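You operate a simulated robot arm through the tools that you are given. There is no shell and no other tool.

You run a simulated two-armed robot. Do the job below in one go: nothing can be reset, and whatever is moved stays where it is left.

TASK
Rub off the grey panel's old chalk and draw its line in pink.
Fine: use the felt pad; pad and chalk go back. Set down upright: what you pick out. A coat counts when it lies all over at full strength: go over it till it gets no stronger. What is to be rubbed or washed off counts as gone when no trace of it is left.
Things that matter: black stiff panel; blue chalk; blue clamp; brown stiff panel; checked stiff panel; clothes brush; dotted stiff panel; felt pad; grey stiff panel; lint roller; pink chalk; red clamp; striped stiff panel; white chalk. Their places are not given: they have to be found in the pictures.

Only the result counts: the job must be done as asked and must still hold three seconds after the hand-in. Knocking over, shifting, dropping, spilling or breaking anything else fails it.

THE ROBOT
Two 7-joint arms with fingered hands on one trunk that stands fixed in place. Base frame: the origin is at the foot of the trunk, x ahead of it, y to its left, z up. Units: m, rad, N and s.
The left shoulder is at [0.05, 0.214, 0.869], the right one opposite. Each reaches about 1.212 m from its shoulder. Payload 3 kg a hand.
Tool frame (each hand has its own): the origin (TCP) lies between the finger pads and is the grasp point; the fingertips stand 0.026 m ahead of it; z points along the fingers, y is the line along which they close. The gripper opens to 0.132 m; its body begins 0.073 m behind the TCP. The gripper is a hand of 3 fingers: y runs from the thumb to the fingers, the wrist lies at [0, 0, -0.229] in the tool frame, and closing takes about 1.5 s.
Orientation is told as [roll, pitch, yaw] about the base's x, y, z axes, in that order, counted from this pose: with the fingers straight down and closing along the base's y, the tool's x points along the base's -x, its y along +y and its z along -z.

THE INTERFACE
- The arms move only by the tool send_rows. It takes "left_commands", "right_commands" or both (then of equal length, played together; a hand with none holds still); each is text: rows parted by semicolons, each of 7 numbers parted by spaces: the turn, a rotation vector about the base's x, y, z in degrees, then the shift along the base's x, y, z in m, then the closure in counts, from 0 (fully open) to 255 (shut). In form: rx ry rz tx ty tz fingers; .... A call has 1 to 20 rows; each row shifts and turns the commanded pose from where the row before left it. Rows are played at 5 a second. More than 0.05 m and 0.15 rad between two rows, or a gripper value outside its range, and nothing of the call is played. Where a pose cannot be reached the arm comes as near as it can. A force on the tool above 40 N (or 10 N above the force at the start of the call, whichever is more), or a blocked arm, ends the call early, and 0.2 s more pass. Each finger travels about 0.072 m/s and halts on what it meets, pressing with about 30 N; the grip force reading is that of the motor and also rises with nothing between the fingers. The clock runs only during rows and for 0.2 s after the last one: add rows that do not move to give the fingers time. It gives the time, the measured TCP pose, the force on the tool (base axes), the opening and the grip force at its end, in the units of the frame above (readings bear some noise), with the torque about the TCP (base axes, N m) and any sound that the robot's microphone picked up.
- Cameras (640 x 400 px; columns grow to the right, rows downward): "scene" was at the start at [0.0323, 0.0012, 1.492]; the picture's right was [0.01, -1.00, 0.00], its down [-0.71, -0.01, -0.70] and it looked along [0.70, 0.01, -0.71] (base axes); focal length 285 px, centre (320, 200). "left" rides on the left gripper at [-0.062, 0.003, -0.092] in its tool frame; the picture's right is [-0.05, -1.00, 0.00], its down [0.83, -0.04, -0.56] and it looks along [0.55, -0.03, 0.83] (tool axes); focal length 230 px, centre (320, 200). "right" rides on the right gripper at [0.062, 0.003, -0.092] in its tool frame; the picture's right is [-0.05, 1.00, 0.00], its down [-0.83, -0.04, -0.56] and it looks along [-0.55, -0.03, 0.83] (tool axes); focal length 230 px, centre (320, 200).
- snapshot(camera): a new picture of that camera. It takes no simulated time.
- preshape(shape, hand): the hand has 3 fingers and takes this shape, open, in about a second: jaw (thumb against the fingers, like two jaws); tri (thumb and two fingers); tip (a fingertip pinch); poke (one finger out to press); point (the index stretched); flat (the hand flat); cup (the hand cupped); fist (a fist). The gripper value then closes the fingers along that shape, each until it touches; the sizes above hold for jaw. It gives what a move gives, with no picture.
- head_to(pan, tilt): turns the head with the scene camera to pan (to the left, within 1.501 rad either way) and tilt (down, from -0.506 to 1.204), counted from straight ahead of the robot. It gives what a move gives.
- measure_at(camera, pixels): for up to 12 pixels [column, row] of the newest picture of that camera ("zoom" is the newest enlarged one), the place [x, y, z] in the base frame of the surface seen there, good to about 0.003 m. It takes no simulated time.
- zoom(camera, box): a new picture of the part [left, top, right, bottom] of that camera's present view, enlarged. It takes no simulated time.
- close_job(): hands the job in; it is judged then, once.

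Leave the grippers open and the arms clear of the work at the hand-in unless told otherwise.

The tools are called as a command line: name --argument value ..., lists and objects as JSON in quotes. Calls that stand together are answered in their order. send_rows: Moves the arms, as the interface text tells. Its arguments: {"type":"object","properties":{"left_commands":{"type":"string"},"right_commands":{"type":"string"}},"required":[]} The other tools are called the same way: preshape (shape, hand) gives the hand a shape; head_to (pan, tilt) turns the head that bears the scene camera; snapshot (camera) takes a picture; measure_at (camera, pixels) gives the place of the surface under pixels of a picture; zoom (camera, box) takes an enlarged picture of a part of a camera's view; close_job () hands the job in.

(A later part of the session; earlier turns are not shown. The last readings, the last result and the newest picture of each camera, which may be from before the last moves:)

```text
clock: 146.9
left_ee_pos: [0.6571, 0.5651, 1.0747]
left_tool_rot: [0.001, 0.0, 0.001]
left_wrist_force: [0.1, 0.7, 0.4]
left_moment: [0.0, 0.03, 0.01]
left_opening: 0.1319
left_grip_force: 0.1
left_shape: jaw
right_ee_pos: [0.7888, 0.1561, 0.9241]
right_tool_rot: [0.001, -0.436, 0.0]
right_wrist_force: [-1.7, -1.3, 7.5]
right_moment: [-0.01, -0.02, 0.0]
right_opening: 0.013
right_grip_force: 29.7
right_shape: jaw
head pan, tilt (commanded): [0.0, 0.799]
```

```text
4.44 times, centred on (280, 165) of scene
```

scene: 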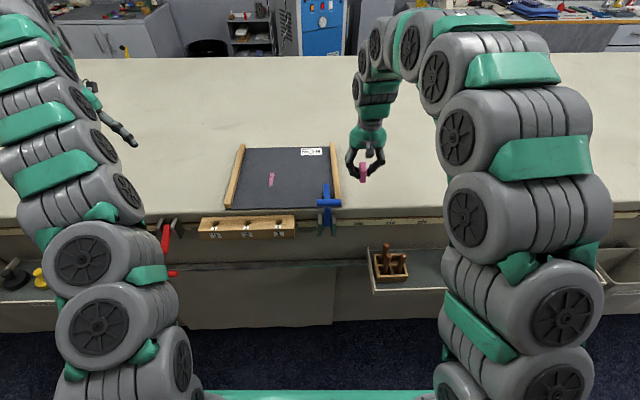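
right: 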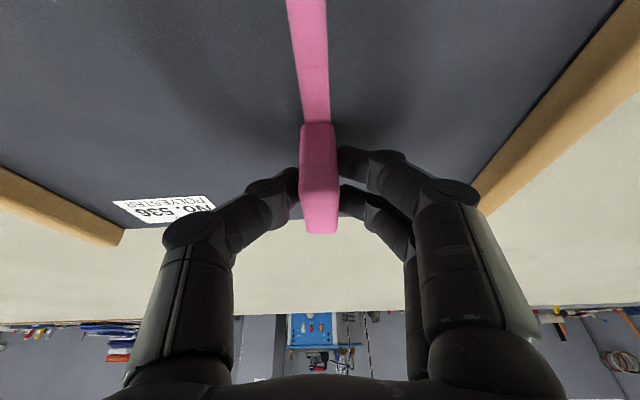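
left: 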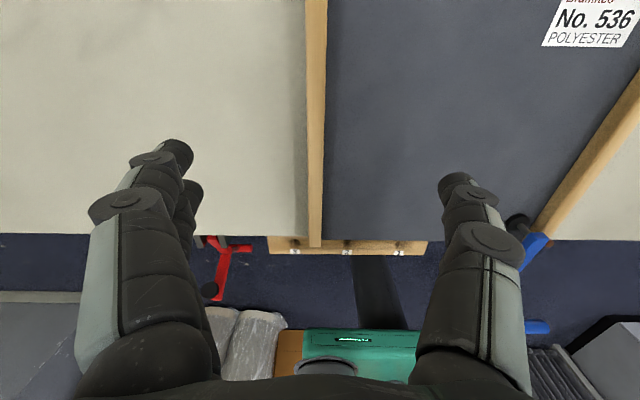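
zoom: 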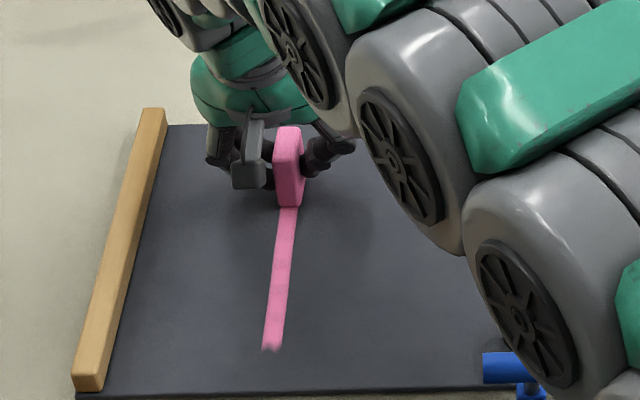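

The line keeps going. I continue +x by 4.5 cm.

send_rows --right_commands "0 0 0 0.015 0.0003 0 255;0 0 0 0.015 0.0003 0 255;0 0 0 0.012 0.0003 0 255;0 0 0 0 0 0 255"

zoom --camera "scene" --box '[220, 120, 340, 210]'

zoom --camera "right" --box '[240, 0, 400, 260]'

```text
clock: 147.9
left_ee_pos: [0.6579, 0.565, 1.0747]
left_tool_rot: [-0.001, -0.001, 0.0]
left_wrist_force: [0.6, -0.8, -0.3]
left_moment: [0.01, -0.01, 0.0]
left_opening: 0.1318
left_grip_force: 0.1
left_shape: jaw
right_ee_pos: [0.8339, 0.1575, 0.9243]
right_tool_rot: [0.0, -0.436, 0.0]
right_wrist_force: [0.8, -0.3, 7.6]
right_moment: [0.01, -0.07, 0.0]
right_opening: 0.013
right_grip_force: 29.7
right_shape: jaw
head pan, tilt (commanded): [0.0, 0.799]
```

```text
4.44 times, centred on (280, 165) of scene
```

zoom: 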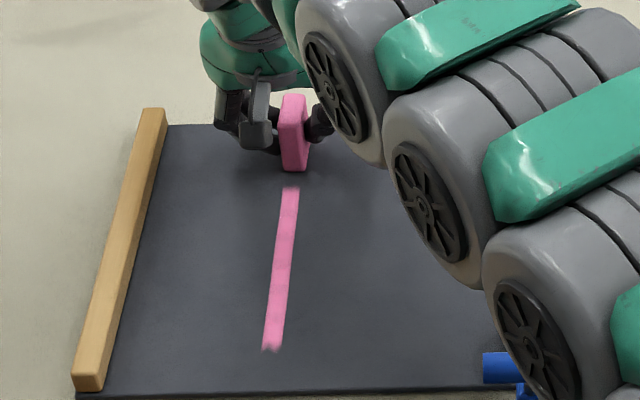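

```text
1.54 times, centred on (320, 130) of right
```

zoom: 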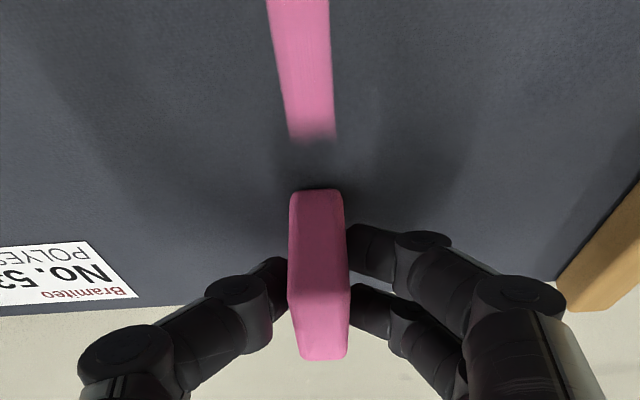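

The far end is visible now: the pink stops before the chalk. I measure both ends.

zoom --camera "scene" --box '[260, 155, 300, 205]'

measure_at --camera "scene" --pixels '[[283, 163], [284, 165]]'

```text
8.00 times, centred on (280, 180) of scene
```

zoom: 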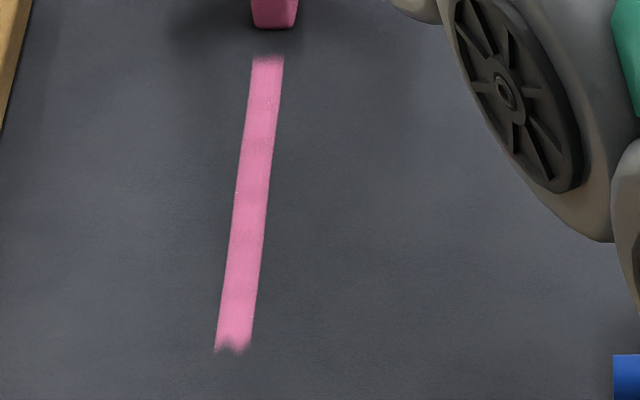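

```text
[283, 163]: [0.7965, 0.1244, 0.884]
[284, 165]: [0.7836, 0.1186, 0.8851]
```

measure_at --camera "zoom" --pixels '[[268, 60], [255, 64], [281, 64], [268, 75], [216, 345], [234, 345], [250, 345], [240, 200], [264, 200], [225, 320]]'

```text
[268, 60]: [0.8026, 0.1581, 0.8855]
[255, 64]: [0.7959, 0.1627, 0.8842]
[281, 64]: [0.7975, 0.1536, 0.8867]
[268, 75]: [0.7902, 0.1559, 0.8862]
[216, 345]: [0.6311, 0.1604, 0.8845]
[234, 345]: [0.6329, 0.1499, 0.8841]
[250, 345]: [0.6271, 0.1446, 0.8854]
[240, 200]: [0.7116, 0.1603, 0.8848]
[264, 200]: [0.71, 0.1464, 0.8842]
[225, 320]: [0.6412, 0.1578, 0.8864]
```

The line runs from x≈0.628 to x≈0.803, centre y≈0.1547 at x=0.713, slope ≈0.033. I go back over it toward -x, past the near end.

send_rows --right_commands "0 0 0 -0.0148 0 0 255;0 0 0 -0.0148 -0.0005 0 255;0 0 0 -0.0148 -0.0005 0 255;0 0 0 -0.0148 -0.0005 0 255;0 0 0 -0.0148 -0.0005 0 255;0 0 0 -0.0148 -0.0005 0 255;0 0 0 -0.0148 -0.0005 0 255;0 0 0 -0.0148 -0.0005 0 255;0 0 0 -0.0148 -0.0005 0 255;0 0 0 -0.0148 -0.0005 0 255;0 0 0 -0.0148 -0.0005 0 255;0 0 0 -0.0148 -0.0005 0 255;0 0 0 -0.0148 -0.0005 0 255;0 0 0 -0.0148 -0.0005 0 255;0 0 0 -0.0148 -0.0005 0 255;0 0 0 0 0 0 255"

snapshot --camera "right"

zoom --camera "scene" --box '[220, 130, 340, 220]'

```text
clock: 151.3
left_ee_pos: [0.658, 0.5651, 1.0747]
left_tool_rot: [0.0, 0.0, 0.001]
left_wrist_force: [0.4, -0.2, -0.6]
left_moment: [-0.02, 0.01, 0.01]
left_opening: 0.1318
left_grip_force: 0.0
left_shape: jaw
right_ee_pos: [0.6128, 0.1506, 0.9239]
right_tool_rot: [0.002, -0.439, 0.002]
right_wrist_force: [3.7, 1.2, 10.1]
right_moment: [0.05, -0.17, -0.01]
right_opening: 0.0128
right_grip_force: 29.8
right_shape: jaw
head pan, tilt (commanded): [0.0, 0.799]
```

```text
taken
```

right: 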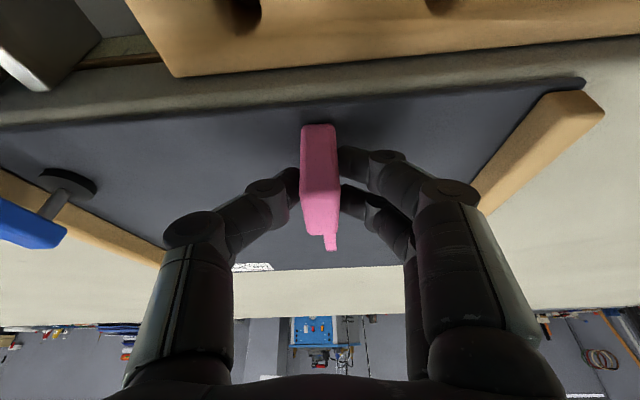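

```text
4.44 times, centred on (280, 175) of scene
```

zoom: 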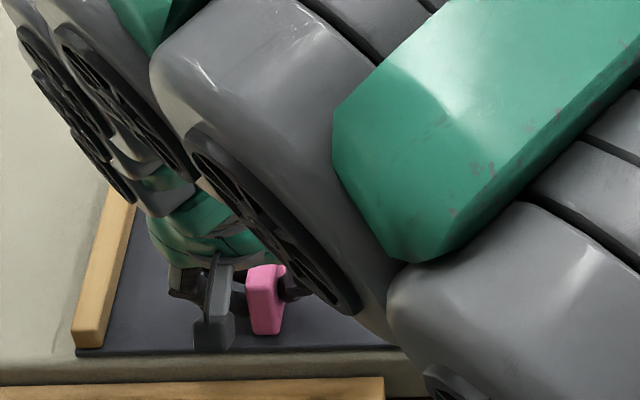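

10 N. At the near end I add short strokes with small sideways shifts, then go over the whole line toward +x.

send_rows --right_commands "0 0 0 0.02 0.003 0 255;0 0 0 -0.02 0 0 255;0 0 0 0.02 -0.005 0 255;0 0 0 -0.02 0 0 255;0 0 0 0.015 0.003 0 255;0 0 0 0.015 0.0005 0 255;0 0 0 0.015 0.0005 0 255;0 0 0 0.015 0.0005 0 255;0 0 0 0.015 0.0005 0 255;0 0 0 0.015 0.0005 0 255;0 0 0 0.015 0.0005 0 255;0 0 0 0.015 0.0005 0 255;0 0 0 0.015 0.0005 0 255;0 0 0 0.015 0.0005 0 255;0 0 0 0.015 0.0005 0 255;0 0 0 0.015 0.0005 0 255;0 0 0 0.015 0.0005 0 255;0 0 0 0.01 0.0005 0 255;0 0 0 0 0 0 255"

zoom --camera "scene" --box '[255, 150, 305, 210]'

```text
clock: 155.3
left_ee_pos: [0.6576, 0.5671, 1.0751]
left_tool_rot: [0.001, 0.0, -0.001]
left_wrist_force: [-0.2, -0.7, -0.3]
left_moment: [-0.02, -0.02, 0.03]
left_opening: 0.132
left_grip_force: 0.1
left_shape: jaw
right_ee_pos: [0.8168, 0.1582, 0.9239]
right_tool_rot: [0.0, -0.435, 0.001]
right_wrist_force: [-2.8, -0.4, 4.8]
right_moment: [0.04, -0.03, 0.03]
right_opening: 0.0126
right_grip_force: 30.3
right_shape: jaw
head pan, tilt (commanded): [0.0, 0.799]
```

```text
6.67 times, centred on (280, 180) of scene
```

zoom: 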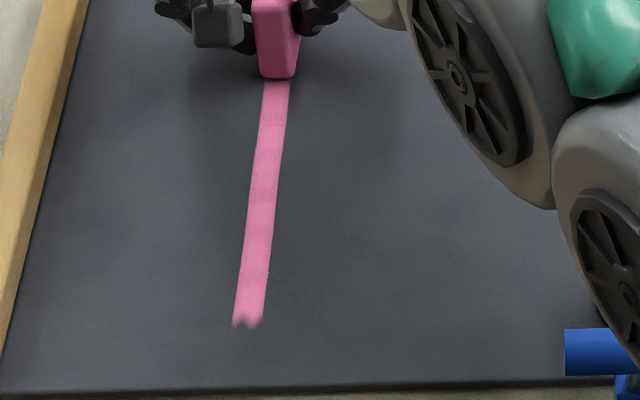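

I zoom on the near end for detail.

zoom --camera "scene" --box '[258, 188, 278, 204]'

zoom --camera "scene" --box '[262, 164, 286, 184]'

```text
16.00 times, centred on (268, 196) of scene
```

zoom: 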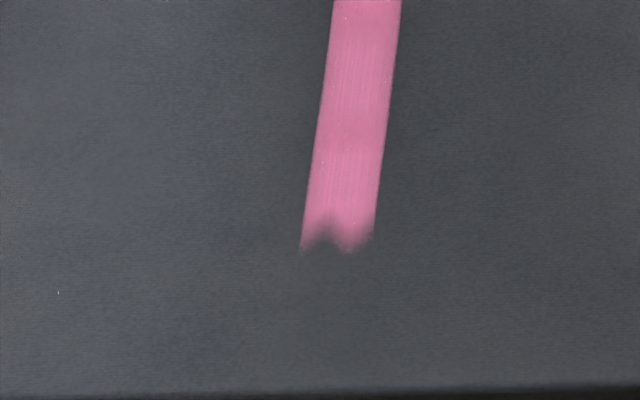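

```text
16.00 times, centred on (274, 174) of scene
```

zoom: 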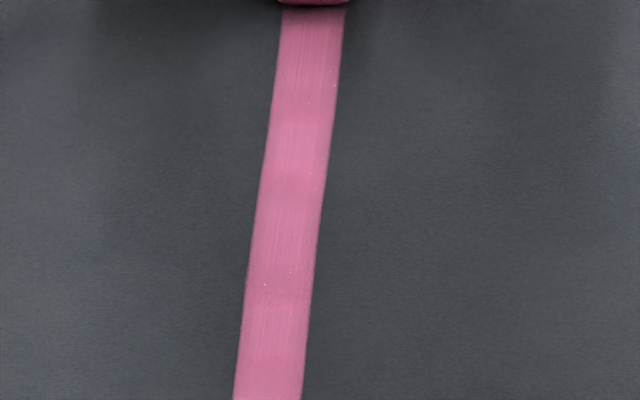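

The near end keeps exactly the same outline, so it is likely the line's real end, but I'll verify by going further past it. Another pass toward -x with a slight y offset and a bit more pressure.

send_rows --right_commands "0 0 0 0.012 0.0003 -0.0004 255;0 0 0 -0.015 -0.003 0 255;0 0 0 -0.015 -0.0005 0 255;0 0 0 -0.015 -0.0005 0 255;0 0 0 -0.015 -0.0005 0 255;0 0 0 -0.015 -0.0005 0 255;0 0 0 -0.015 -0.0005 0 255;0 0 0 -0.015 -0.0005 0 255;0 0 0 -0.015 -0.0005 0 255;0 0 0 -0.015 -0.0005 0 255;0 0 0 -0.015 -0.0005 0 255;0 0 0 -0.015 -0.0005 0 255;0 0 0 -0.015 -0.0005 0 255;0 0 0 -0.015 -0.0005 0 255;0 0 0 -0.015 -0.0005 0 255;0 0 0 -0.015 -0.0005 0 255;0 0 0 0 0 0 255"

```text
clock: 158.9
left_ee_pos: [0.6571, 0.5662, 1.0742]
left_tool_rot: [-0.001, 0.0, -0.001]
left_wrist_force: [-0.1, 0.1, 0.3]
left_moment: [0.05, 0.01, 0.0]
left_opening: 0.1318
left_grip_force: 0.1
left_shape: jaw
right_ee_pos: [0.6021, 0.1486, 0.9246]
right_tool_rot: [0.001, -0.435, 0.0]
right_wrist_force: [1.7, 0.6, 3.7]
right_moment: [0.06, -0.04, -0.02]
right_opening: 0.0128
right_grip_force: 30.2
right_shape: jaw
head pan, tilt (commanded): [0.0, 0.799]
```

Now at the near end I cross side to side, then go back toward +x with an offset to +y.

send_rows --right_commands "0 0 0 0 0.006 -0.0004 255;0 0 0 0.015 0 0 255;0 0 0 -0.015 -0.003 0 255;0 0 0 0.015 0.004 0 255;0 0 0 0.015 0.0005 0 255;0 0 0 0.015 0.0005 0 255;0 0 0 0.015 0.0005 0 255;0 0 0 0.015 0.0005 0 255;0 0 0 0.015 0.0005 0 255;0 0 0 0.015 0.0005 0 255;0 0 0 0.015 0.0005 0 255;0 0 0 0.015 0.0005 0 255;0 0 0 0.015 0.0005 0 255;0 0 0 0.015 0.0005 0 255;0 0 0 0.015 0.0005 0 255;0 0 0 0.015 0.0005 0 255;0 0 0 0.015 0.0005 0 255;0 0 0 0.015 0.0005 0 255;0 0 0 0.01 0.0005 0 255"

zoom --camera "scene" --box '[258, 188, 278, 204]'

zoom --camera "scene" --box '[255, 150, 305, 210]'

```text
clock: 162.9
left_ee_pos: [0.6574, 0.5659, 1.0748]
left_tool_rot: [-0.001, -0.001, -0.001]
left_wrist_force: [-0.4, 0.8, -0.3]
left_moment: [0.01, -0.04, 0.01]
left_opening: 0.1317
left_grip_force: 0.0
left_shape: jaw
right_ee_pos: [0.8386, 0.1644, 0.9242]
right_tool_rot: [-0.001, -0.437, 0.002]
right_wrist_force: [-3.8, 0.9, 8.3]
right_moment: [0.06, -0.02, -0.02]
right_opening: 0.0132
right_grip_force: 29.6
right_shape: jaw
head pan, tilt (commanded): [0.0, 0.799]
```

```text
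16.00 times, centred on (268, 196) of scene
```

zoom: 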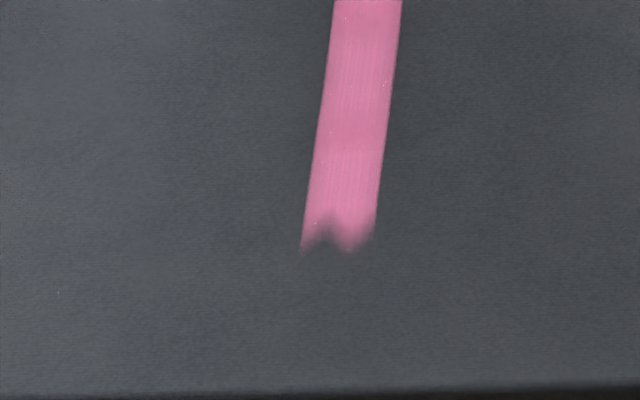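

```text
6.67 times, centred on (280, 180) of scene
```

zoom: 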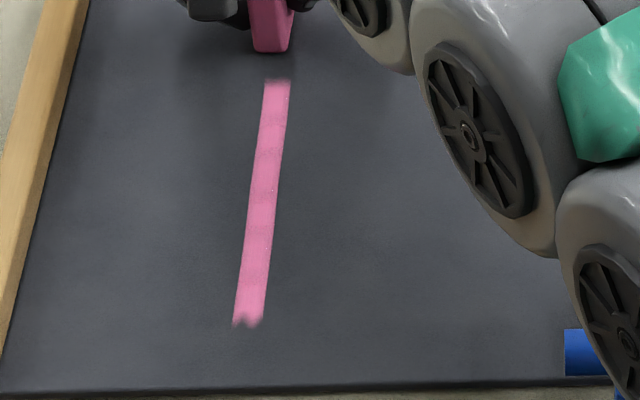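

The near end is unchanged: it's the line's true end. I take reference zooms of both halves before another pass to compare strengths.

zoom --camera "scene" --box '[262, 160, 286, 180]'

zoom --camera "scene" --box '[258, 178, 282, 198]'

send_rows --right_commands "0 0 0 -0.015 -0.005 0 255;0 0 0 -0.015 -0.0005 0 255;0 0 0 -0.015 -0.0005 0 255;0 0 0 -0.015 -0.0005 0 255;0 0 0 -0.015 -0.0005 0 255;0 0 0 -0.015 -0.0005 0 255;0 0 0 -0.015 -0.0005 0 255;0 0 0 -0.015 -0.0005 0 255;0 0 0 -0.015 -0.0005 0 255;0 0 0 -0.015 -0.0005 0 255;0 0 0 -0.015 -0.0005 0 255;0 0 0 -0.015 -0.0005 0 255;0 0 0 -0.015 -0.0005 0 255;0 0 0 -0.015 -0.0005 0 255;0 0 0 -0.015 -0.0005 0 255;0 0 0 0 0 0 255"

```text
16.00 times, centred on (274, 170) of scene
```

zoom: 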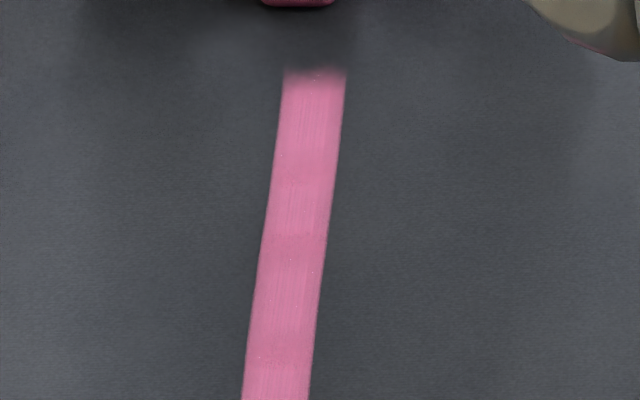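

```text
16.00 times, centred on (270, 188) of scene
```

zoom: 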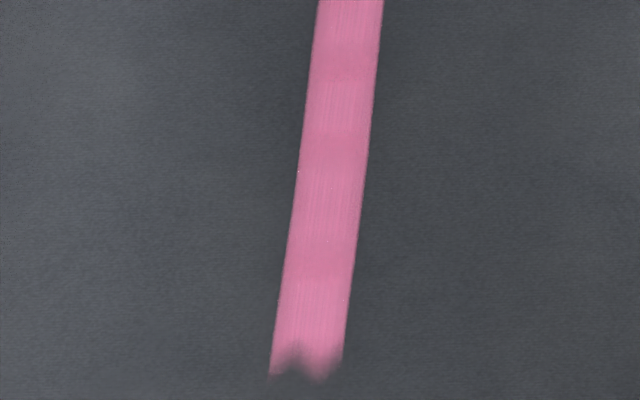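

```text
clock: 166.3
left_ee_pos: [0.6574, 0.5649, 1.0751]
left_tool_rot: [0.0, 0.0, 0.0]
left_wrist_force: [-0.9, -0.2, -0.2]
left_moment: [0.02, -0.01, -0.02]
left_opening: 0.1318
left_grip_force: 0.0
left_shape: jaw
right_ee_pos: [0.6138, 0.1504, 0.9219]
right_tool_rot: [0.0, -0.436, 0.001]
right_wrist_force: [5.8, 2.1, 11.7]
right_moment: [0.09, -0.17, 0.0]
right_opening: 0.0129
right_grip_force: 30.2
right_shape: jaw
head pan, tilt (commanded): [0.0, 0.799]
```

One more pass toward +x, then lift and compare.

send_rows --right_commands "0 0 0 0.015 0.001 0 255;0 0 0 0.015 0.0005 0 255;0 0 0 0.015 0.0005 0 255;0 0 0 0.015 0.0005 0 255;0 0 0 0.015 0.0005 0 255;0 0 0 0.015 0.0005 0 255;0 0 0 0.015 0.0005 0 255;0 0 0 0.015 0.0005 0 255;0 0 0 0.015 0.0005 0 255;0 0 0 0.015 0.0005 0 255;0 0 0 0.015 0.0005 0 255;0 0 0 0.015 0.0005 0 255;0 0 0 0.015 0.0005 0 255;0 0 0 0.015 0.0005 0 255;0 0 0 0 0 0 255"

send_rows --right_commands "0 0 0 0 0 0.02 255;0 0 0 -0.01 0 0.04 255;0 0 0 -0.02 -0.02 0.03 255;0 0 0 -0.02 -0.04 0 255;0 0 0 -0.02 -0.04 0 255;0 0 0 -0.02 -0.04 0 255;0 0 0 0 -0.045 0 255;0 0 0 0 -0.045 0 255;0 0 0 0 -0.045 0 255;0 0 0 0 -0.045 0 255;0 0 0 0 -0.03 0 255;0 0 0 0 0 0 255"

snapshot --camera "scene"

zoom --camera "scene" --box '[262, 160, 286, 180]'

zoom --camera "scene" --box '[258, 178, 282, 198]'

zoom --camera "scene" --box '[220, 140, 350, 225]'

```text
clock: 169.5
left_ee_pos: [0.6579, 0.5657, 1.0754]
left_tool_rot: [0.0, 0.0, -0.001]
left_wrist_force: [0.7, -0.2, -0.7]
left_moment: [-0.04, -0.03, -0.02]
left_opening: 0.132
left_grip_force: 0.0
left_shape: jaw
right_ee_pos: [0.8233, 0.1582, 0.9233]
right_tool_rot: [0.001, -0.436, 0.0]
right_wrist_force: [0.5, 0.5, -0.9]
right_moment: [-0.03, -0.01, 0.02]
right_opening: 0.013
right_grip_force: 30.3
right_shape: jaw
head pan, tilt (commanded): [0.0, 0.799]
```

```text
clock: 172.1
left_ee_pos: [0.6584, 0.5645, 1.0755]
left_tool_rot: [0.0, 0.001, 0.0]
left_wrist_force: [0.9, -0.7, -0.2]
left_moment: [-0.01, 0.01, 0.0]
left_opening: 0.1321
left_grip_force: 0.1
left_shape: jaw
right_ee_pos: [0.7329, -0.1898, 1.0132]
right_tool_rot: [0.0, -0.436, 0.002]
right_wrist_force: [0.5, -0.5, -0.9]
right_moment: [0.02, 0.01, -0.02]
right_opening: 0.0129
right_grip_force: 30.3
right_shape: jaw
head pan, tilt (commanded): [0.0, 0.799]
```

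```text
taken
```

scene: 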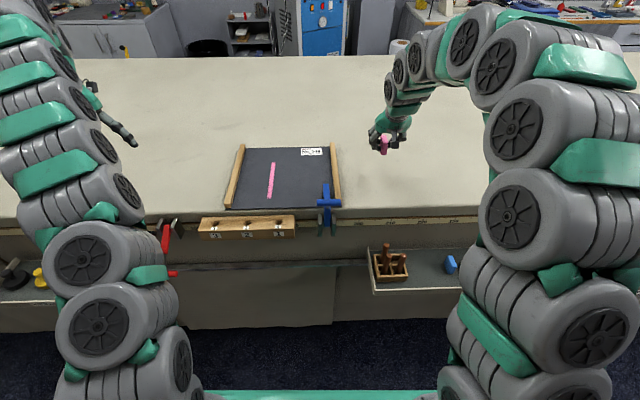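

```text
16.00 times, centred on (274, 170) of scene
```

zoom: 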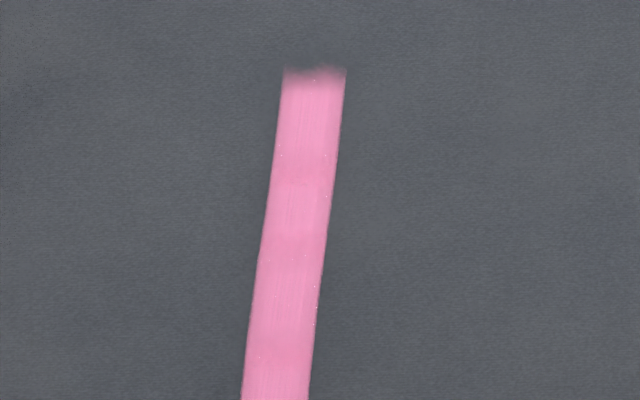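

```text
16.00 times, centred on (270, 188) of scene
```

zoom: 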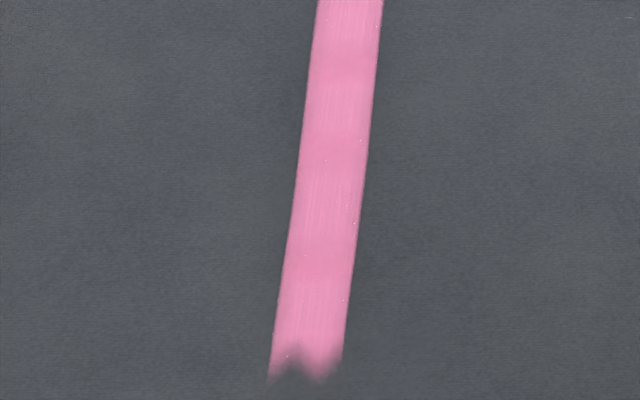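

```text
4.71 times, centred on (285, 182) of scene
```

zoom: 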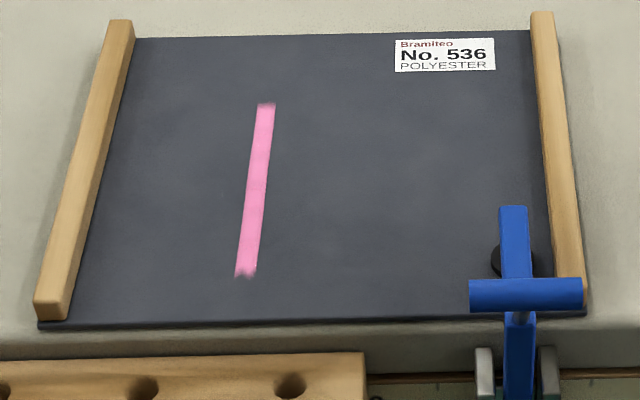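

The line is drawn end to end. Slight bands still show, so I'll do several more passes with steady pressure. I go back over it.

send_rows --right_commands "0 0 0 -0.002 0.043 0 255;0 0 0 -0.002 0.043 0 255;0 0 0 -0.002 0.043 0 255;0 0 0 -0.002 0.043 0 255;0 0 0 -0.002 0.043 0 255;0 0 0 -0.002 0.043 0 255;0 0 0 -0.002 0.043 0 255;0 0 0 -0.002 0.0425 0 255;0 0 0 0 0 -0.03 255;0 0 0 0 0 -0.03 255;0 0 0 0 0 -0.02 255;0 0 0 0 0 -0.005 255;0 0 0 0 0 -0.003 255;0 0 0 0 0 0 255"

```text
clock: 175.1
left_ee_pos: [0.6577, 0.5653, 1.0743]
left_tool_rot: [-0.001, 0.001, 0.001]
left_wrist_force: [0.8, 0.2, 0.3]
left_moment: [0.0, 0.0, -0.03]
left_opening: 0.1319
left_grip_force: 0.0
left_shape: jaw
right_ee_pos: [0.7171, 0.1526, 0.9254]
right_tool_rot: [0.001, -0.435, 0.001]
right_wrist_force: [-0.5, 0.2, -1.1]
right_moment: [0.02, 0.01, -0.01]
right_opening: 0.013
right_grip_force: 30.4
right_shape: jaw
head pan, tilt (commanded): [0.0, 0.799]
```

send_rows --right_commands "0 0 0 0 0.001 -0.001 255;0 0 0 0 0 -0.001 255;0 0 0 0 0 0 255"

```text
clock: 175.9
left_ee_pos: [0.6578, 0.5644, 1.0749]
left_tool_rot: [0.001, 0.0, 0.0]
left_wrist_force: [-0.2, -0.1, -0.8]
left_moment: [0.0, -0.02, 0.01]
left_opening: 0.1319
left_grip_force: 0.1
left_shape: jaw
right_ee_pos: [0.718, 0.1537, 0.9233]
right_tool_rot: [0.0, -0.436, 0.0]
right_wrist_force: [0.1, -0.4, -0.4]
right_moment: [0.01, -0.03, 0.0]
right_opening: 0.0129
right_grip_force: 30.1
right_shape: jaw
head pan, tilt (commanded): [0.0, 0.799]
```

send_rows --right_commands "0 0 0 0 0 -0.001 255;0 0 0 0 0 -0.0005 255;0 0 0 0 0 0 255"

```text
clock: 176.7
left_ee_pos: [0.6568, 0.5655, 1.0745]
left_tool_rot: [0.0, 0.0, 0.0]
left_wrist_force: [-0.6, 1.3, 0.2]
left_moment: [0.01, 0.0, -0.01]
left_opening: 0.1319
left_grip_force: 0.2
left_shape: jaw
right_ee_pos: [0.718, 0.1528, 0.9226]
right_tool_rot: [0.0, -0.436, 0.002]
right_wrist_force: [-3.3, -2.9, 13.2]
right_moment: [0.05, -0.04, -0.01]
right_opening: 0.0132
right_grip_force: 29.8
right_shape: jaw
head pan, tilt (commanded): [0.0, 0.799]
```

13 N contact. Pass: +x past the far end, then back.

send_rows --right_commands "0 0 0 0.015 0.002 0 255;0 0 0 0.015 0.0005 0 255;0 0 0 0.015 0.0005 0 255;0 0 0 0.015 0.0005 0 255;0 0 0 0.015 0.0005 0 255;0 0 0 0.015 0.0005 0 255;0 0 0 0.015 0.0005 0 255;0 0 0 -0.015 -0.0005 0 255;0 0 0 -0.015 -0.0005 0 255;0 0 0 -0.015 -0.0005 0 255;0 0 0 -0.015 -0.0005 0 255;0 0 0 -0.015 -0.0005 0 255;0 0 0 -0.015 -0.0005 0 255;0 0 0 -0.015 -0.0005 0 255;0 0 0 -0.015 -0.0005 0 255;0 0 0 -0.015 -0.0005 0 255;0 0 0 -0.015 -0.0005 0 255;0 0 0 -0.015 -0.0005 0 255;0 0 0 -0.015 -0.0005 0 255;0 0 0 -0.015 -0.0005 0 255"

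```text
clock: 180.9
left_ee_pos: [0.658, 0.5652, 1.0736]
left_tool_rot: [0.0, 0.001, 0.0]
left_wrist_force: [0.1, 0.2, 1.3]
left_moment: [0.0, -0.01, -0.03]
left_opening: 0.1321
left_grip_force: 0.1
left_shape: jaw
right_ee_pos: [0.6272, 0.1511, 0.9225]
right_tool_rot: [-0.001, -0.435, -0.001]
right_wrist_force: [7.1, -0.8, 18.6]
right_moment: [0.08, -0.22, -0.01]
right_opening: 0.0132
right_grip_force: 29.6
right_shape: jaw
head pan, tilt (commanded): [0.0, 0.799]
```

18 N at the near end, less at the far end. Next pass +x, easing here and lowering slightly on the way out.

send_rows --right_commands "0 0 0 -0.012 -0.0004 0.0005 255;0 0 0 0.012 0.0004 0 255;0 0 0 0.015 0.0005 -0.0001 255;0 0 0 0.015 0.0005 -0.0001 255;0 0 0 0.015 0.0005 -0.0001 255;0 0 0 0.015 0.0005 -0.0001 255;0 0 0 0.015 0.0005 -0.0001 255;0 0 0 0.015 0.0005 -0.0001 255;0 0 0 0.015 0.0005 -0.0001 255;0 0 0 0.015 0.0005 -0.0001 255;0 0 0 0.015 0.0005 -0.0001 255;0 0 0 0.015 0.0005 -0.0001 255;0 0 0 0.015 0.0005 -0.0001 255;0 0 0 0.015 0.0005 -0.0001 255;0 0 0 0 0 0 255"

```text
clock: 184.1
left_ee_pos: [0.6582, 0.5653, 1.0757]
left_tool_rot: [0.001, 0.001, -0.001]
left_wrist_force: [0.3, 0.1, -0.1]
left_moment: [0.01, 0.01, 0.01]
left_opening: 0.132
left_grip_force: 0.0
left_shape: jaw
right_ee_pos: [0.8073, 0.1586, 0.9212]
right_tool_rot: [0.002, -0.436, -0.002]
right_wrist_force: [-2.3, 0.2, 4.1]
right_moment: [0.04, 0.03, 0.02]
right_opening: 0.0129
right_grip_force: 30.3
right_shape: jaw
head pan, tilt (commanded): [0.0, 0.799]
```

I finish past the far end and come back once more with mirrored easing.

send_rows --right_commands "0 0 0 0.015 0.0005 -0.0003 255;0 0 0 0.008 0.0003 0 255;0 0 0 -0.015 -0.0005 0 255;0 0 0 -0.015 -0.0005 0 255;0 0 0 -0.015 -0.0005 0.0001 255;0 0 0 -0.015 -0.0005 0.0001 255;0 0 0 -0.015 -0.0005 0.0001 255;0 0 0 -0.015 -0.0005 0.0001 255;0 0 0 -0.015 -0.0005 0.0001 255;0 0 0 -0.015 -0.0005 0.0001 255;0 0 0 -0.015 -0.0005 0.0001 255;0 0 0 -0.015 -0.0005 0.0001 255;0 0 0 -0.015 -0.0005 0.0001 255;0 0 0 -0.015 -0.0005 0.0001 255;0 0 0 -0.015 -0.0005 0.0001 255;0 0 0 -0.015 -0.0005 0 255;0 0 0 0 0 0 255"

send_rows --right_commands "0 0 0 0 0 0.02 255;0 0 0 0 0 0.04 255;0 0 0 0.02 -0.02 0.03 255;0 0 0 0.03 -0.035 0 255;0 0 0 0.03 -0.035 0 255;0 0 0 0.02 -0.04 0 255;0 0 0 0 -0.045 0 255;0 0 0 0 -0.045 0 255;0 0 0 0 -0.045 0 255;0 0 0 0 -0.045 0 255;0 0 0 0 -0.03 0 255;0 0 0 0 0 0 255"

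zoom --camera "scene" --box '[262, 160, 286, 180]'

zoom --camera "scene" --box '[258, 178, 282, 198]'

zoom --camera "scene" --box '[220, 140, 350, 225]'

```text
clock: 187.7
left_ee_pos: [0.657, 0.5666, 1.0742]
left_tool_rot: [0.0, 0.0, 0.0]
left_wrist_force: [0.1, -0.6, -0.1]
left_moment: [0.01, -0.01, 0.02]
left_opening: 0.1317
left_grip_force: 0.1
left_shape: jaw
right_ee_pos: [0.6192, 0.1515, 0.9214]
right_tool_rot: [-0.001, -0.437, 0.002]
right_wrist_force: [0.0, -0.1, -1.3]
right_moment: [-0.02, 0.01, 0.02]
right_opening: 0.013
right_grip_force: 30.6
right_shape: jaw
head pan, tilt (commanded): [0.0, 0.799]
```

```text
clock: 190.3
left_ee_pos: [0.6577, 0.566, 1.0751]
left_tool_rot: [0.0, 0.0, 0.0]
left_wrist_force: [-0.5, -0.1, 0.4]
left_moment: [-0.02, 0.02, 0.01]
left_opening: 0.132
left_grip_force: 0.1
left_shape: jaw
right_ee_pos: [0.7217, -0.1895, 1.0112]
right_tool_rot: [0.0, -0.435, 0.001]
right_wrist_force: [0.6, -0.5, -0.3]
right_moment: [0.0, 0.01, -0.02]
right_opening: 0.0131
right_grip_force: 29.5
right_shape: jaw
head pan, tilt (commanded): [0.0, 0.799]
```

```text
16.00 times, centred on (274, 170) of scene
```

zoom: 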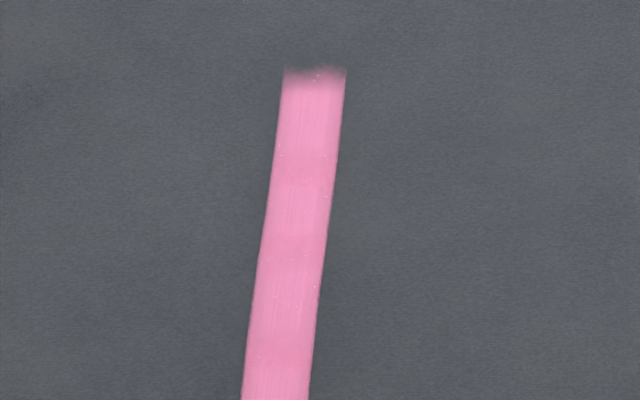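

```text
16.00 times, centred on (270, 188) of scene
```

zoom: 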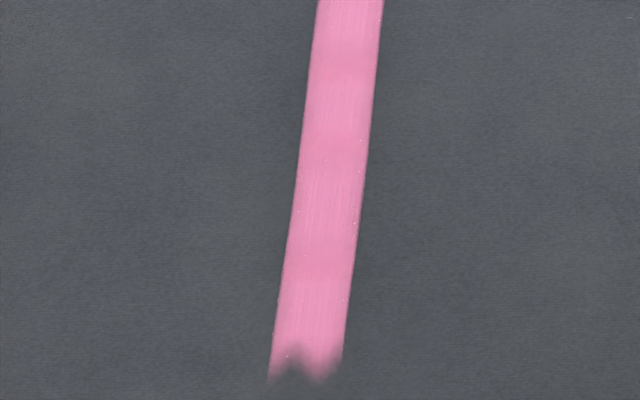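

```text
4.71 times, centred on (285, 182) of scene
```

zoom: 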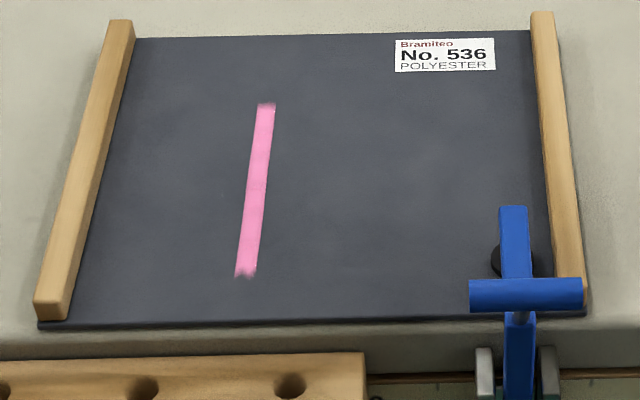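

The line's look no longer changes with more passes; it's uniform and saturated end to end. Now I return the chalk: over its tray place (0.519,-0.364) first.

send_rows --right_commands "0 0 0 -0.0345 -0.029 0 255;0 0 0 -0.0345 -0.029 0 255;0 0 0 -0.0345 -0.029 0 255;0 0 0 -0.0345 -0.029 0 255;0 0 0 -0.0345 -0.029 0 255;0 0 0 -0.0342 -0.0295 0 255;0 0 0 0 0 0 255;0 0 0 0 0 -0.03 255;0 0 0 0 0 -0.04 255;0 0 0 0 0 -0.04 255;0 0 0 0 0 -0.03 255;0 0 0 0 0 0 255"

snapshot --camera "right"

snapshot --camera "scene"

```text
clock: 192.9
left_ee_pos: [0.6569, 0.5656, 1.0755]
left_tool_rot: [-0.002, -0.001, 0.001]
left_wrist_force: [-0.2, 0.0, 0.5]
left_moment: [0.01, -0.01, -0.01]
left_opening: 0.132
left_grip_force: 0.1
left_shape: jaw
right_ee_pos: [0.5125, -0.3625, 0.871]
right_tool_rot: [0.001, -0.436, 0.0]
right_wrist_force: [-0.2, -0.6, -0.9]
right_moment: [0.01, 0.02, 0.03]
right_opening: 0.0127
right_grip_force: 30.3
right_shape: jaw
head pan, tilt (commanded): [0.0, 0.799]
```

```text
taken
```

right: 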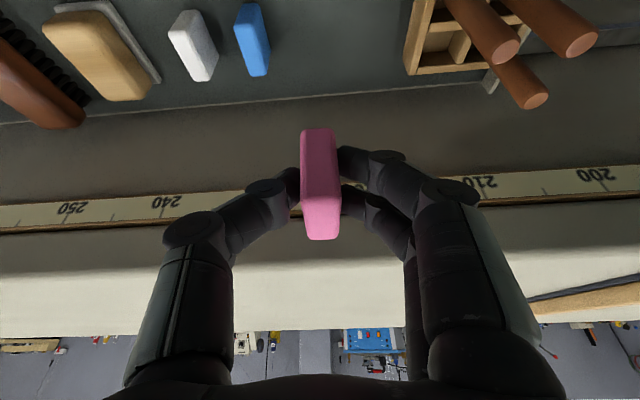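

```text
taken
```

scene: 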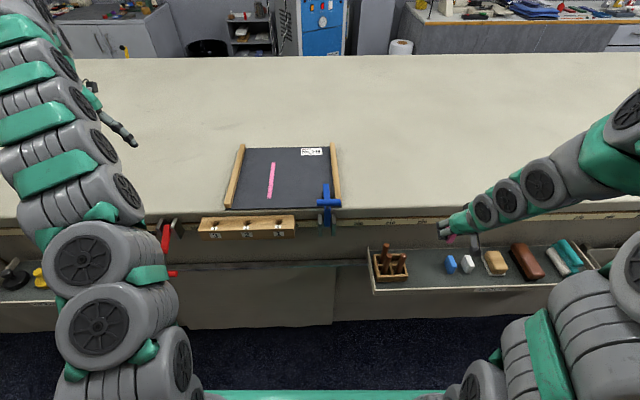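

I descend toward the tray floor, to TCP z≈0.72.

send_rows --right_commands "0 0 0 0.002 -0.001 -0.035 255;0 0 0 0 0 -0.04 255;0 0 0 0 0 -0.04 255;0 0 0 0 0 -0.025 255;0 0 0 0 0 -0.005 255;0 0 0 0 0 0 255"

snapshot --camera "right"

```text
clock: 194.3
left_ee_pos: [0.6575, 0.5655, 1.0747]
left_tool_rot: [0.0, 0.0, 0.0]
left_wrist_force: [-0.2, 0.0, -0.5]
left_moment: [-0.01, -0.01, -0.01]
left_opening: 0.1317
left_grip_force: 0.1
left_shape: jaw
right_ee_pos: [0.516, -0.364, 0.7265]
right_tool_rot: [0.001, -0.437, -0.001]
right_wrist_force: [0.0, -0.4, -0.9]
right_moment: [0.01, -0.02, 0.01]
right_opening: 0.0129
right_grip_force: 29.9
right_shape: jaw
head pan, tilt (commanded): [0.0, 0.799]
```

```text
taken
```

right: 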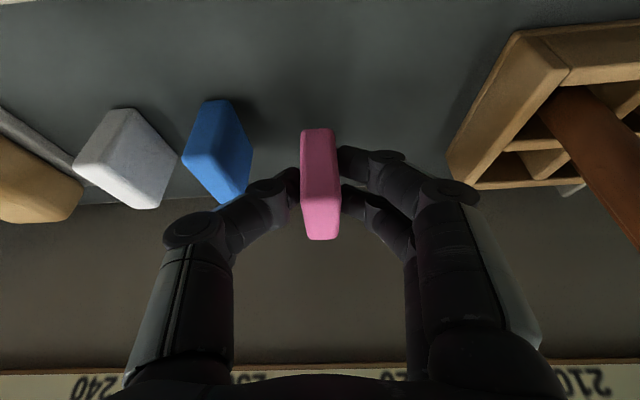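

Clear of the blue chalk. I lower further in small steps to contact (expected ≈0.7025).

send_rows --right_commands "0 0 0 0 0.001 -0.008 255;0 0 0 0 0 -0.006 255;0 0 0 0 0 -0.005 255;0 0 0 0 0 -0.002 255;0 0 0 0 0 -0.001 255;0 0 0 0 0 0 255"

```text
clock: 195.7
left_ee_pos: [0.6584, 0.5656, 1.0747]
left_tool_rot: [0.001, 0.001, -0.001]
left_wrist_force: [-0.1, -0.5, -1.3]
left_moment: [0.0, 0.01, -0.04]
left_opening: 0.1319
left_grip_force: 0.0
left_shape: jaw
right_ee_pos: [0.516, -0.3629, 0.7041]
right_tool_rot: [0.001, -0.434, 0.002]
right_wrist_force: [1.1, 0.2, -0.3]
right_moment: [-0.01, 0.0, 0.02]
right_opening: 0.013
right_grip_force: 29.7
right_shape: jaw
head pan, tilt (commanded): [0.0, 0.799]
```

send_rows --right_commands "0 0 0 0 0 -0.001 255;0 0 0 0 0 -0.001 255;0 0 0 0 0 0 255"

```text
clock: 196.5
left_ee_pos: [0.6573, 0.5655, 1.0751]
left_tool_rot: [0.001, 0.0, 0.0]
left_wrist_force: [-0.3, 0.4, 1.0]
left_moment: [0.02, 0.0, -0.01]
left_opening: 0.1323
left_grip_force: 0.1
left_shape: jaw
right_ee_pos: [0.5142, -0.3625, 0.7035]
right_tool_rot: [0.0, -0.437, -0.001]
right_wrist_force: [-0.9, -0.4, -0.1]
right_moment: [-0.02, 0.01, 0.02]
right_opening: 0.0131
right_grip_force: 30.0
right_shape: jaw
head pan, tilt (commanded): [0.0, 0.799]
```

send_rows --right_commands "0 0 0 0 0 -0.001 255;0 0 0 0 0 -0.001 255;0 0 0 0 0 0 255"

```text
clock: 197.3
left_ee_pos: [0.6567, 0.5662, 1.0746]
left_tool_rot: [-0.001, 0.001, 0.0]
left_wrist_force: [-0.1, 0.0, -0.8]
left_moment: [0.04, -0.01, -0.04]
left_opening: 0.132
left_grip_force: 0.1
left_shape: jaw
right_ee_pos: [0.5148, -0.3619, 0.7016]
right_tool_rot: [0.0, -0.438, -0.001]
right_wrist_force: [0.2, 0.7, -0.8]
right_moment: [0.01, -0.02, -0.02]
right_opening: 0.0129
right_grip_force: 29.9
right_shape: jaw
head pan, tilt (commanded): [0.0, 0.799]
```

Still no contact; one millimetre more at a time.

send_rows --right_commands "0 0 0 0 0 -0.001 255;0 0 0 0 0 0 255"

```text
clock: 197.9
left_ee_pos: [0.6573, 0.5648, 1.0742]
left_tool_rot: [-0.001, -0.001, -0.001]
left_wrist_force: [0.3, -0.6, 0.8]
left_moment: [-0.01, -0.01, -0.02]
left_opening: 0.1319
left_grip_force: 0.2
left_shape: jaw
right_ee_pos: [0.5156, -0.3625, 0.7003]
right_tool_rot: [-0.001, -0.437, 0.001]
right_wrist_force: [0.5, -0.9, 9.7]
right_moment: [0.09, -0.11, -0.01]
right_opening: 0.0131
right_grip_force: 29.9
right_shape: jaw
head pan, tilt (commanded): [0.0, 0.799]
```

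Contact at 10 N. I ease 0.7 mm and open carefully to 200 counts.

send_rows --right_commands "0 0 0 0 0 0.0007 255;0 0 0 0 0 0 240;0 0 0 0 0 0 225;0 0 0 0 0 0 212;0 0 0 0 0 0 200;0 0 0 0 0 0 200;0 0 0 0 0 0 200"

zoom --camera "right" --box '[160, 80, 480, 280]'

```text
clock: 199.5
left_ee_pos: [0.6578, 0.5661, 1.0753]
left_tool_rot: [0.001, 0.0, 0.0]
left_wrist_force: [-0.2, 0.7, -0.1]
left_moment: [0.02, 0.01, -0.01]
left_opening: 0.132
left_grip_force: 0.1
left_shape: jaw
right_ee_pos: [0.5159, -0.3627, 0.7009]
right_tool_rot: [0.0, -0.438, 0.002]
right_wrist_force: [0.7, 0.6, -0.4]
right_moment: [-0.02, 0.01, 0.01]
right_opening: 0.028
right_grip_force: 0.0
right_shape: jaw
head pan, tilt (commanded): [0.0, 0.799]
```

```text
2.00 times, centred on (320, 180) of right
```

zoom: 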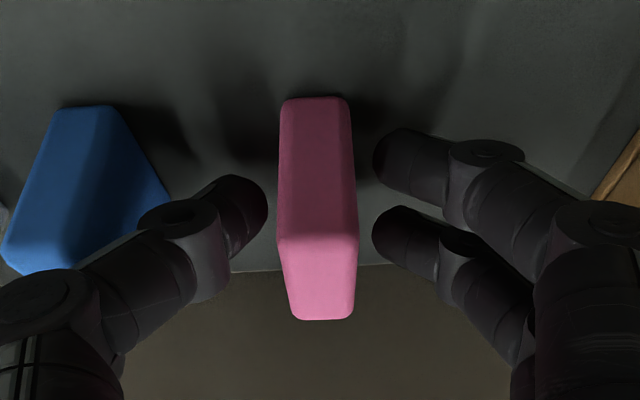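

The chalk stands free. I rise straight up.

send_rows --right_commands "0 0 0 0 0 0.01 200;0 0 0 0 0 0.02 200;0 0 0 0 0 0.03 200;0 0 0 0 0 0.04 200;0 0 0 0 0 0.04 200;0 0 0 0 0 0.04 200;0 0 0 0 0 0 200"

snapshot --camera "right"

zoom --camera "right" --box '[180, 0, 400, 120]'

```text
clock: 201.1
left_ee_pos: [0.6575, 0.5657, 1.0747]
left_tool_rot: [0.0, 0.0, -0.001]
left_wrist_force: [-0.8, 0.8, -0.4]
left_moment: [0.02, 0.03, 0.02]
left_opening: 0.1318
left_grip_force: 0.2
left_shape: jaw
right_ee_pos: [0.5137, -0.3628, 0.8802]
right_tool_rot: [0.001, -0.436, -0.001]
right_wrist_force: [0.2, 0.1, -0.2]
right_moment: [0.03, 0.03, -0.02]
right_opening: 0.0285
right_grip_force: 0.1
right_shape: jaw
head pan, tilt (commanded): [0.0, 0.799]
```

```text
taken
```

right: 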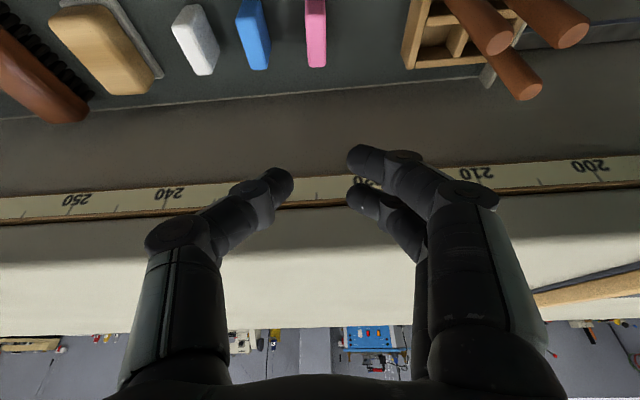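

```text
2.91 times, centred on (290, 60) of right
```

zoom: 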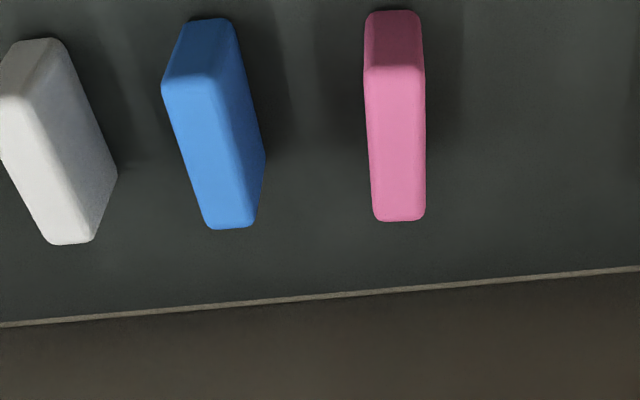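

Chalk is back upright beside the blue one. I raise the hand, straighten it and open it, then bring its camera over the panel for a close final check.

send_rows --right_commands "0 0 0 -0.01 0 0.04 150;0 0 0 -0.01 0 0.04 100;0 0 0 -0.01 0 0.04 50;0 6.25 0 -0.01 0 0.04 0;0 6.25 0 0 0.02 0.03 0;0 6.25 0 0 0.03 0 0;0 6.25 0 0 0.04 0 0;0 0 0 0 0.045 0 0;0 0 0 0 0.045 0 0;0 0 0 0.01 0.045 0 0;0 0 0 0.02 0.04 0 0;0 0 0 0.02 0.04 0 0;0 0 0 0.03 0.035 0 0;0 0 0 0.03 0.035 0 0;0 0 0 0.03 0.035 0 0;0 0 0 0 0 0 0"

snapshot --camera "right"

```text
clock: 204.5
left_ee_pos: [0.6575, 0.5645, 1.0739]
left_tool_rot: [0.001, -0.001, 0.0]
left_wrist_force: [0.3, 0.3, 0.9]
left_moment: [0.05, -0.03, 0.0]
left_opening: 0.1318
left_grip_force: 0.0
left_shape: jaw
right_ee_pos: [0.6119, 0.0483, 1.09]
right_tool_rot: [-0.029, -0.047, -0.001]
right_wrist_force: [1.1, 3.5, -1.5]
right_moment: [-0.23, 0.08, -0.01]
right_opening: 0.1323
right_grip_force: 0.1
right_shape: jaw
head pan, tilt (commanded): [0.0, 0.799]
```

```text
taken
```

right: 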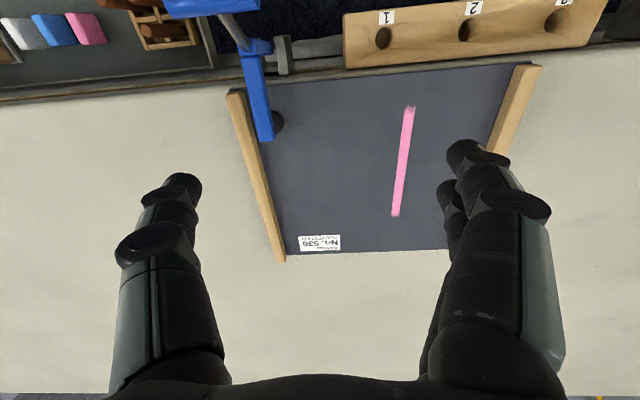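

The reading shows a small force and turn deviation; I wait two idle rows and check.

send_rows --right_commands "0 0 0 0 0 0 0;0 0 0 0 0 0 0"

snapshot --camera "scene"

```text
clock: 205.1
left_ee_pos: [0.6576, 0.5657, 1.0752]
left_tool_rot: [0.001, -0.001, -0.001]
left_wrist_force: [-0.4, 0.3, 0.5]
left_moment: [0.01, 0.0, 0.01]
left_opening: 0.1321
left_grip_force: 0.0
left_shape: jaw
right_ee_pos: [0.6138, 0.0477, 1.0713]
right_tool_rot: [0.003, 0.0, 0.001]
right_wrist_force: [-0.1, -0.2, 0.5]
right_moment: [-0.04, -0.03, -0.01]
right_opening: 0.1322
right_grip_force: 0.0
right_shape: jaw
head pan, tilt (commanded): [0.0, 0.799]
```

```text
taken
```

scene: 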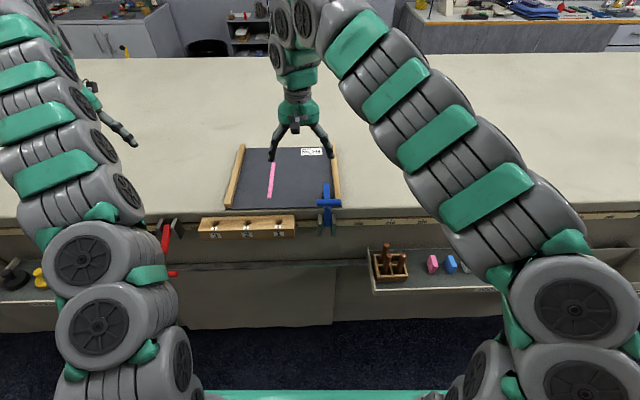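

It settled. Now close zooms of the line and of the rubbed area from the right camera.

snapshot --camera "right"

zoom --camera "right" --box '[360, 90, 450, 160]'

zoom --camera "right" --box '[350, 150, 440, 235]'

zoom --camera "right" --box '[270, 110, 370, 230]'

```text
taken
```

right: 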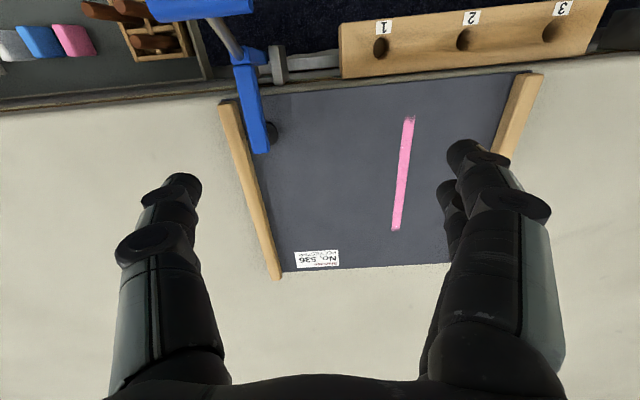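

```text
5.71 times, centred on (405, 125) of right
```

zoom: 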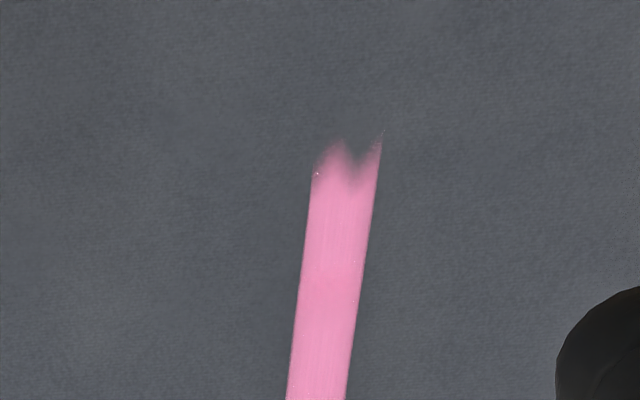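

```text
4.71 times, centred on (395, 192) of right
```

zoom: 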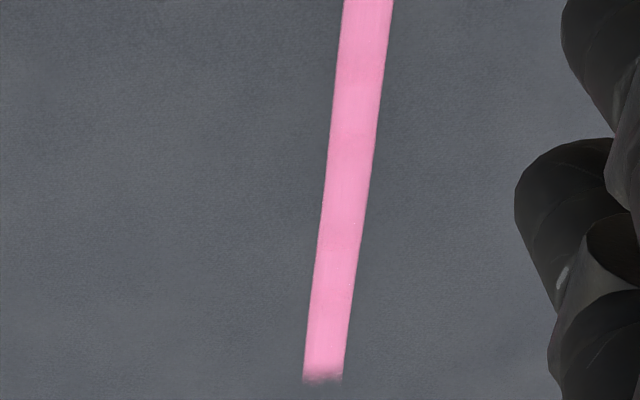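

```text
3.33 times, centred on (320, 170) of right
```

zoom: 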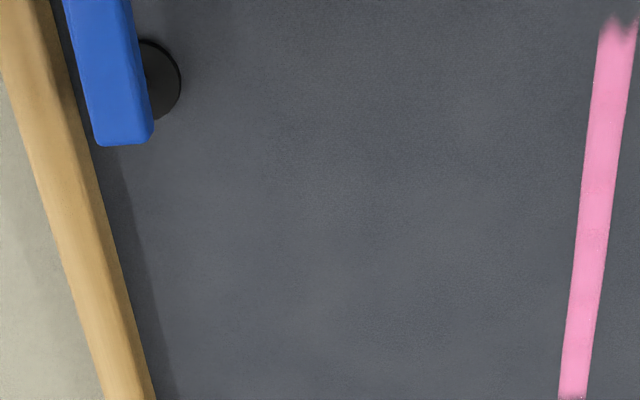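

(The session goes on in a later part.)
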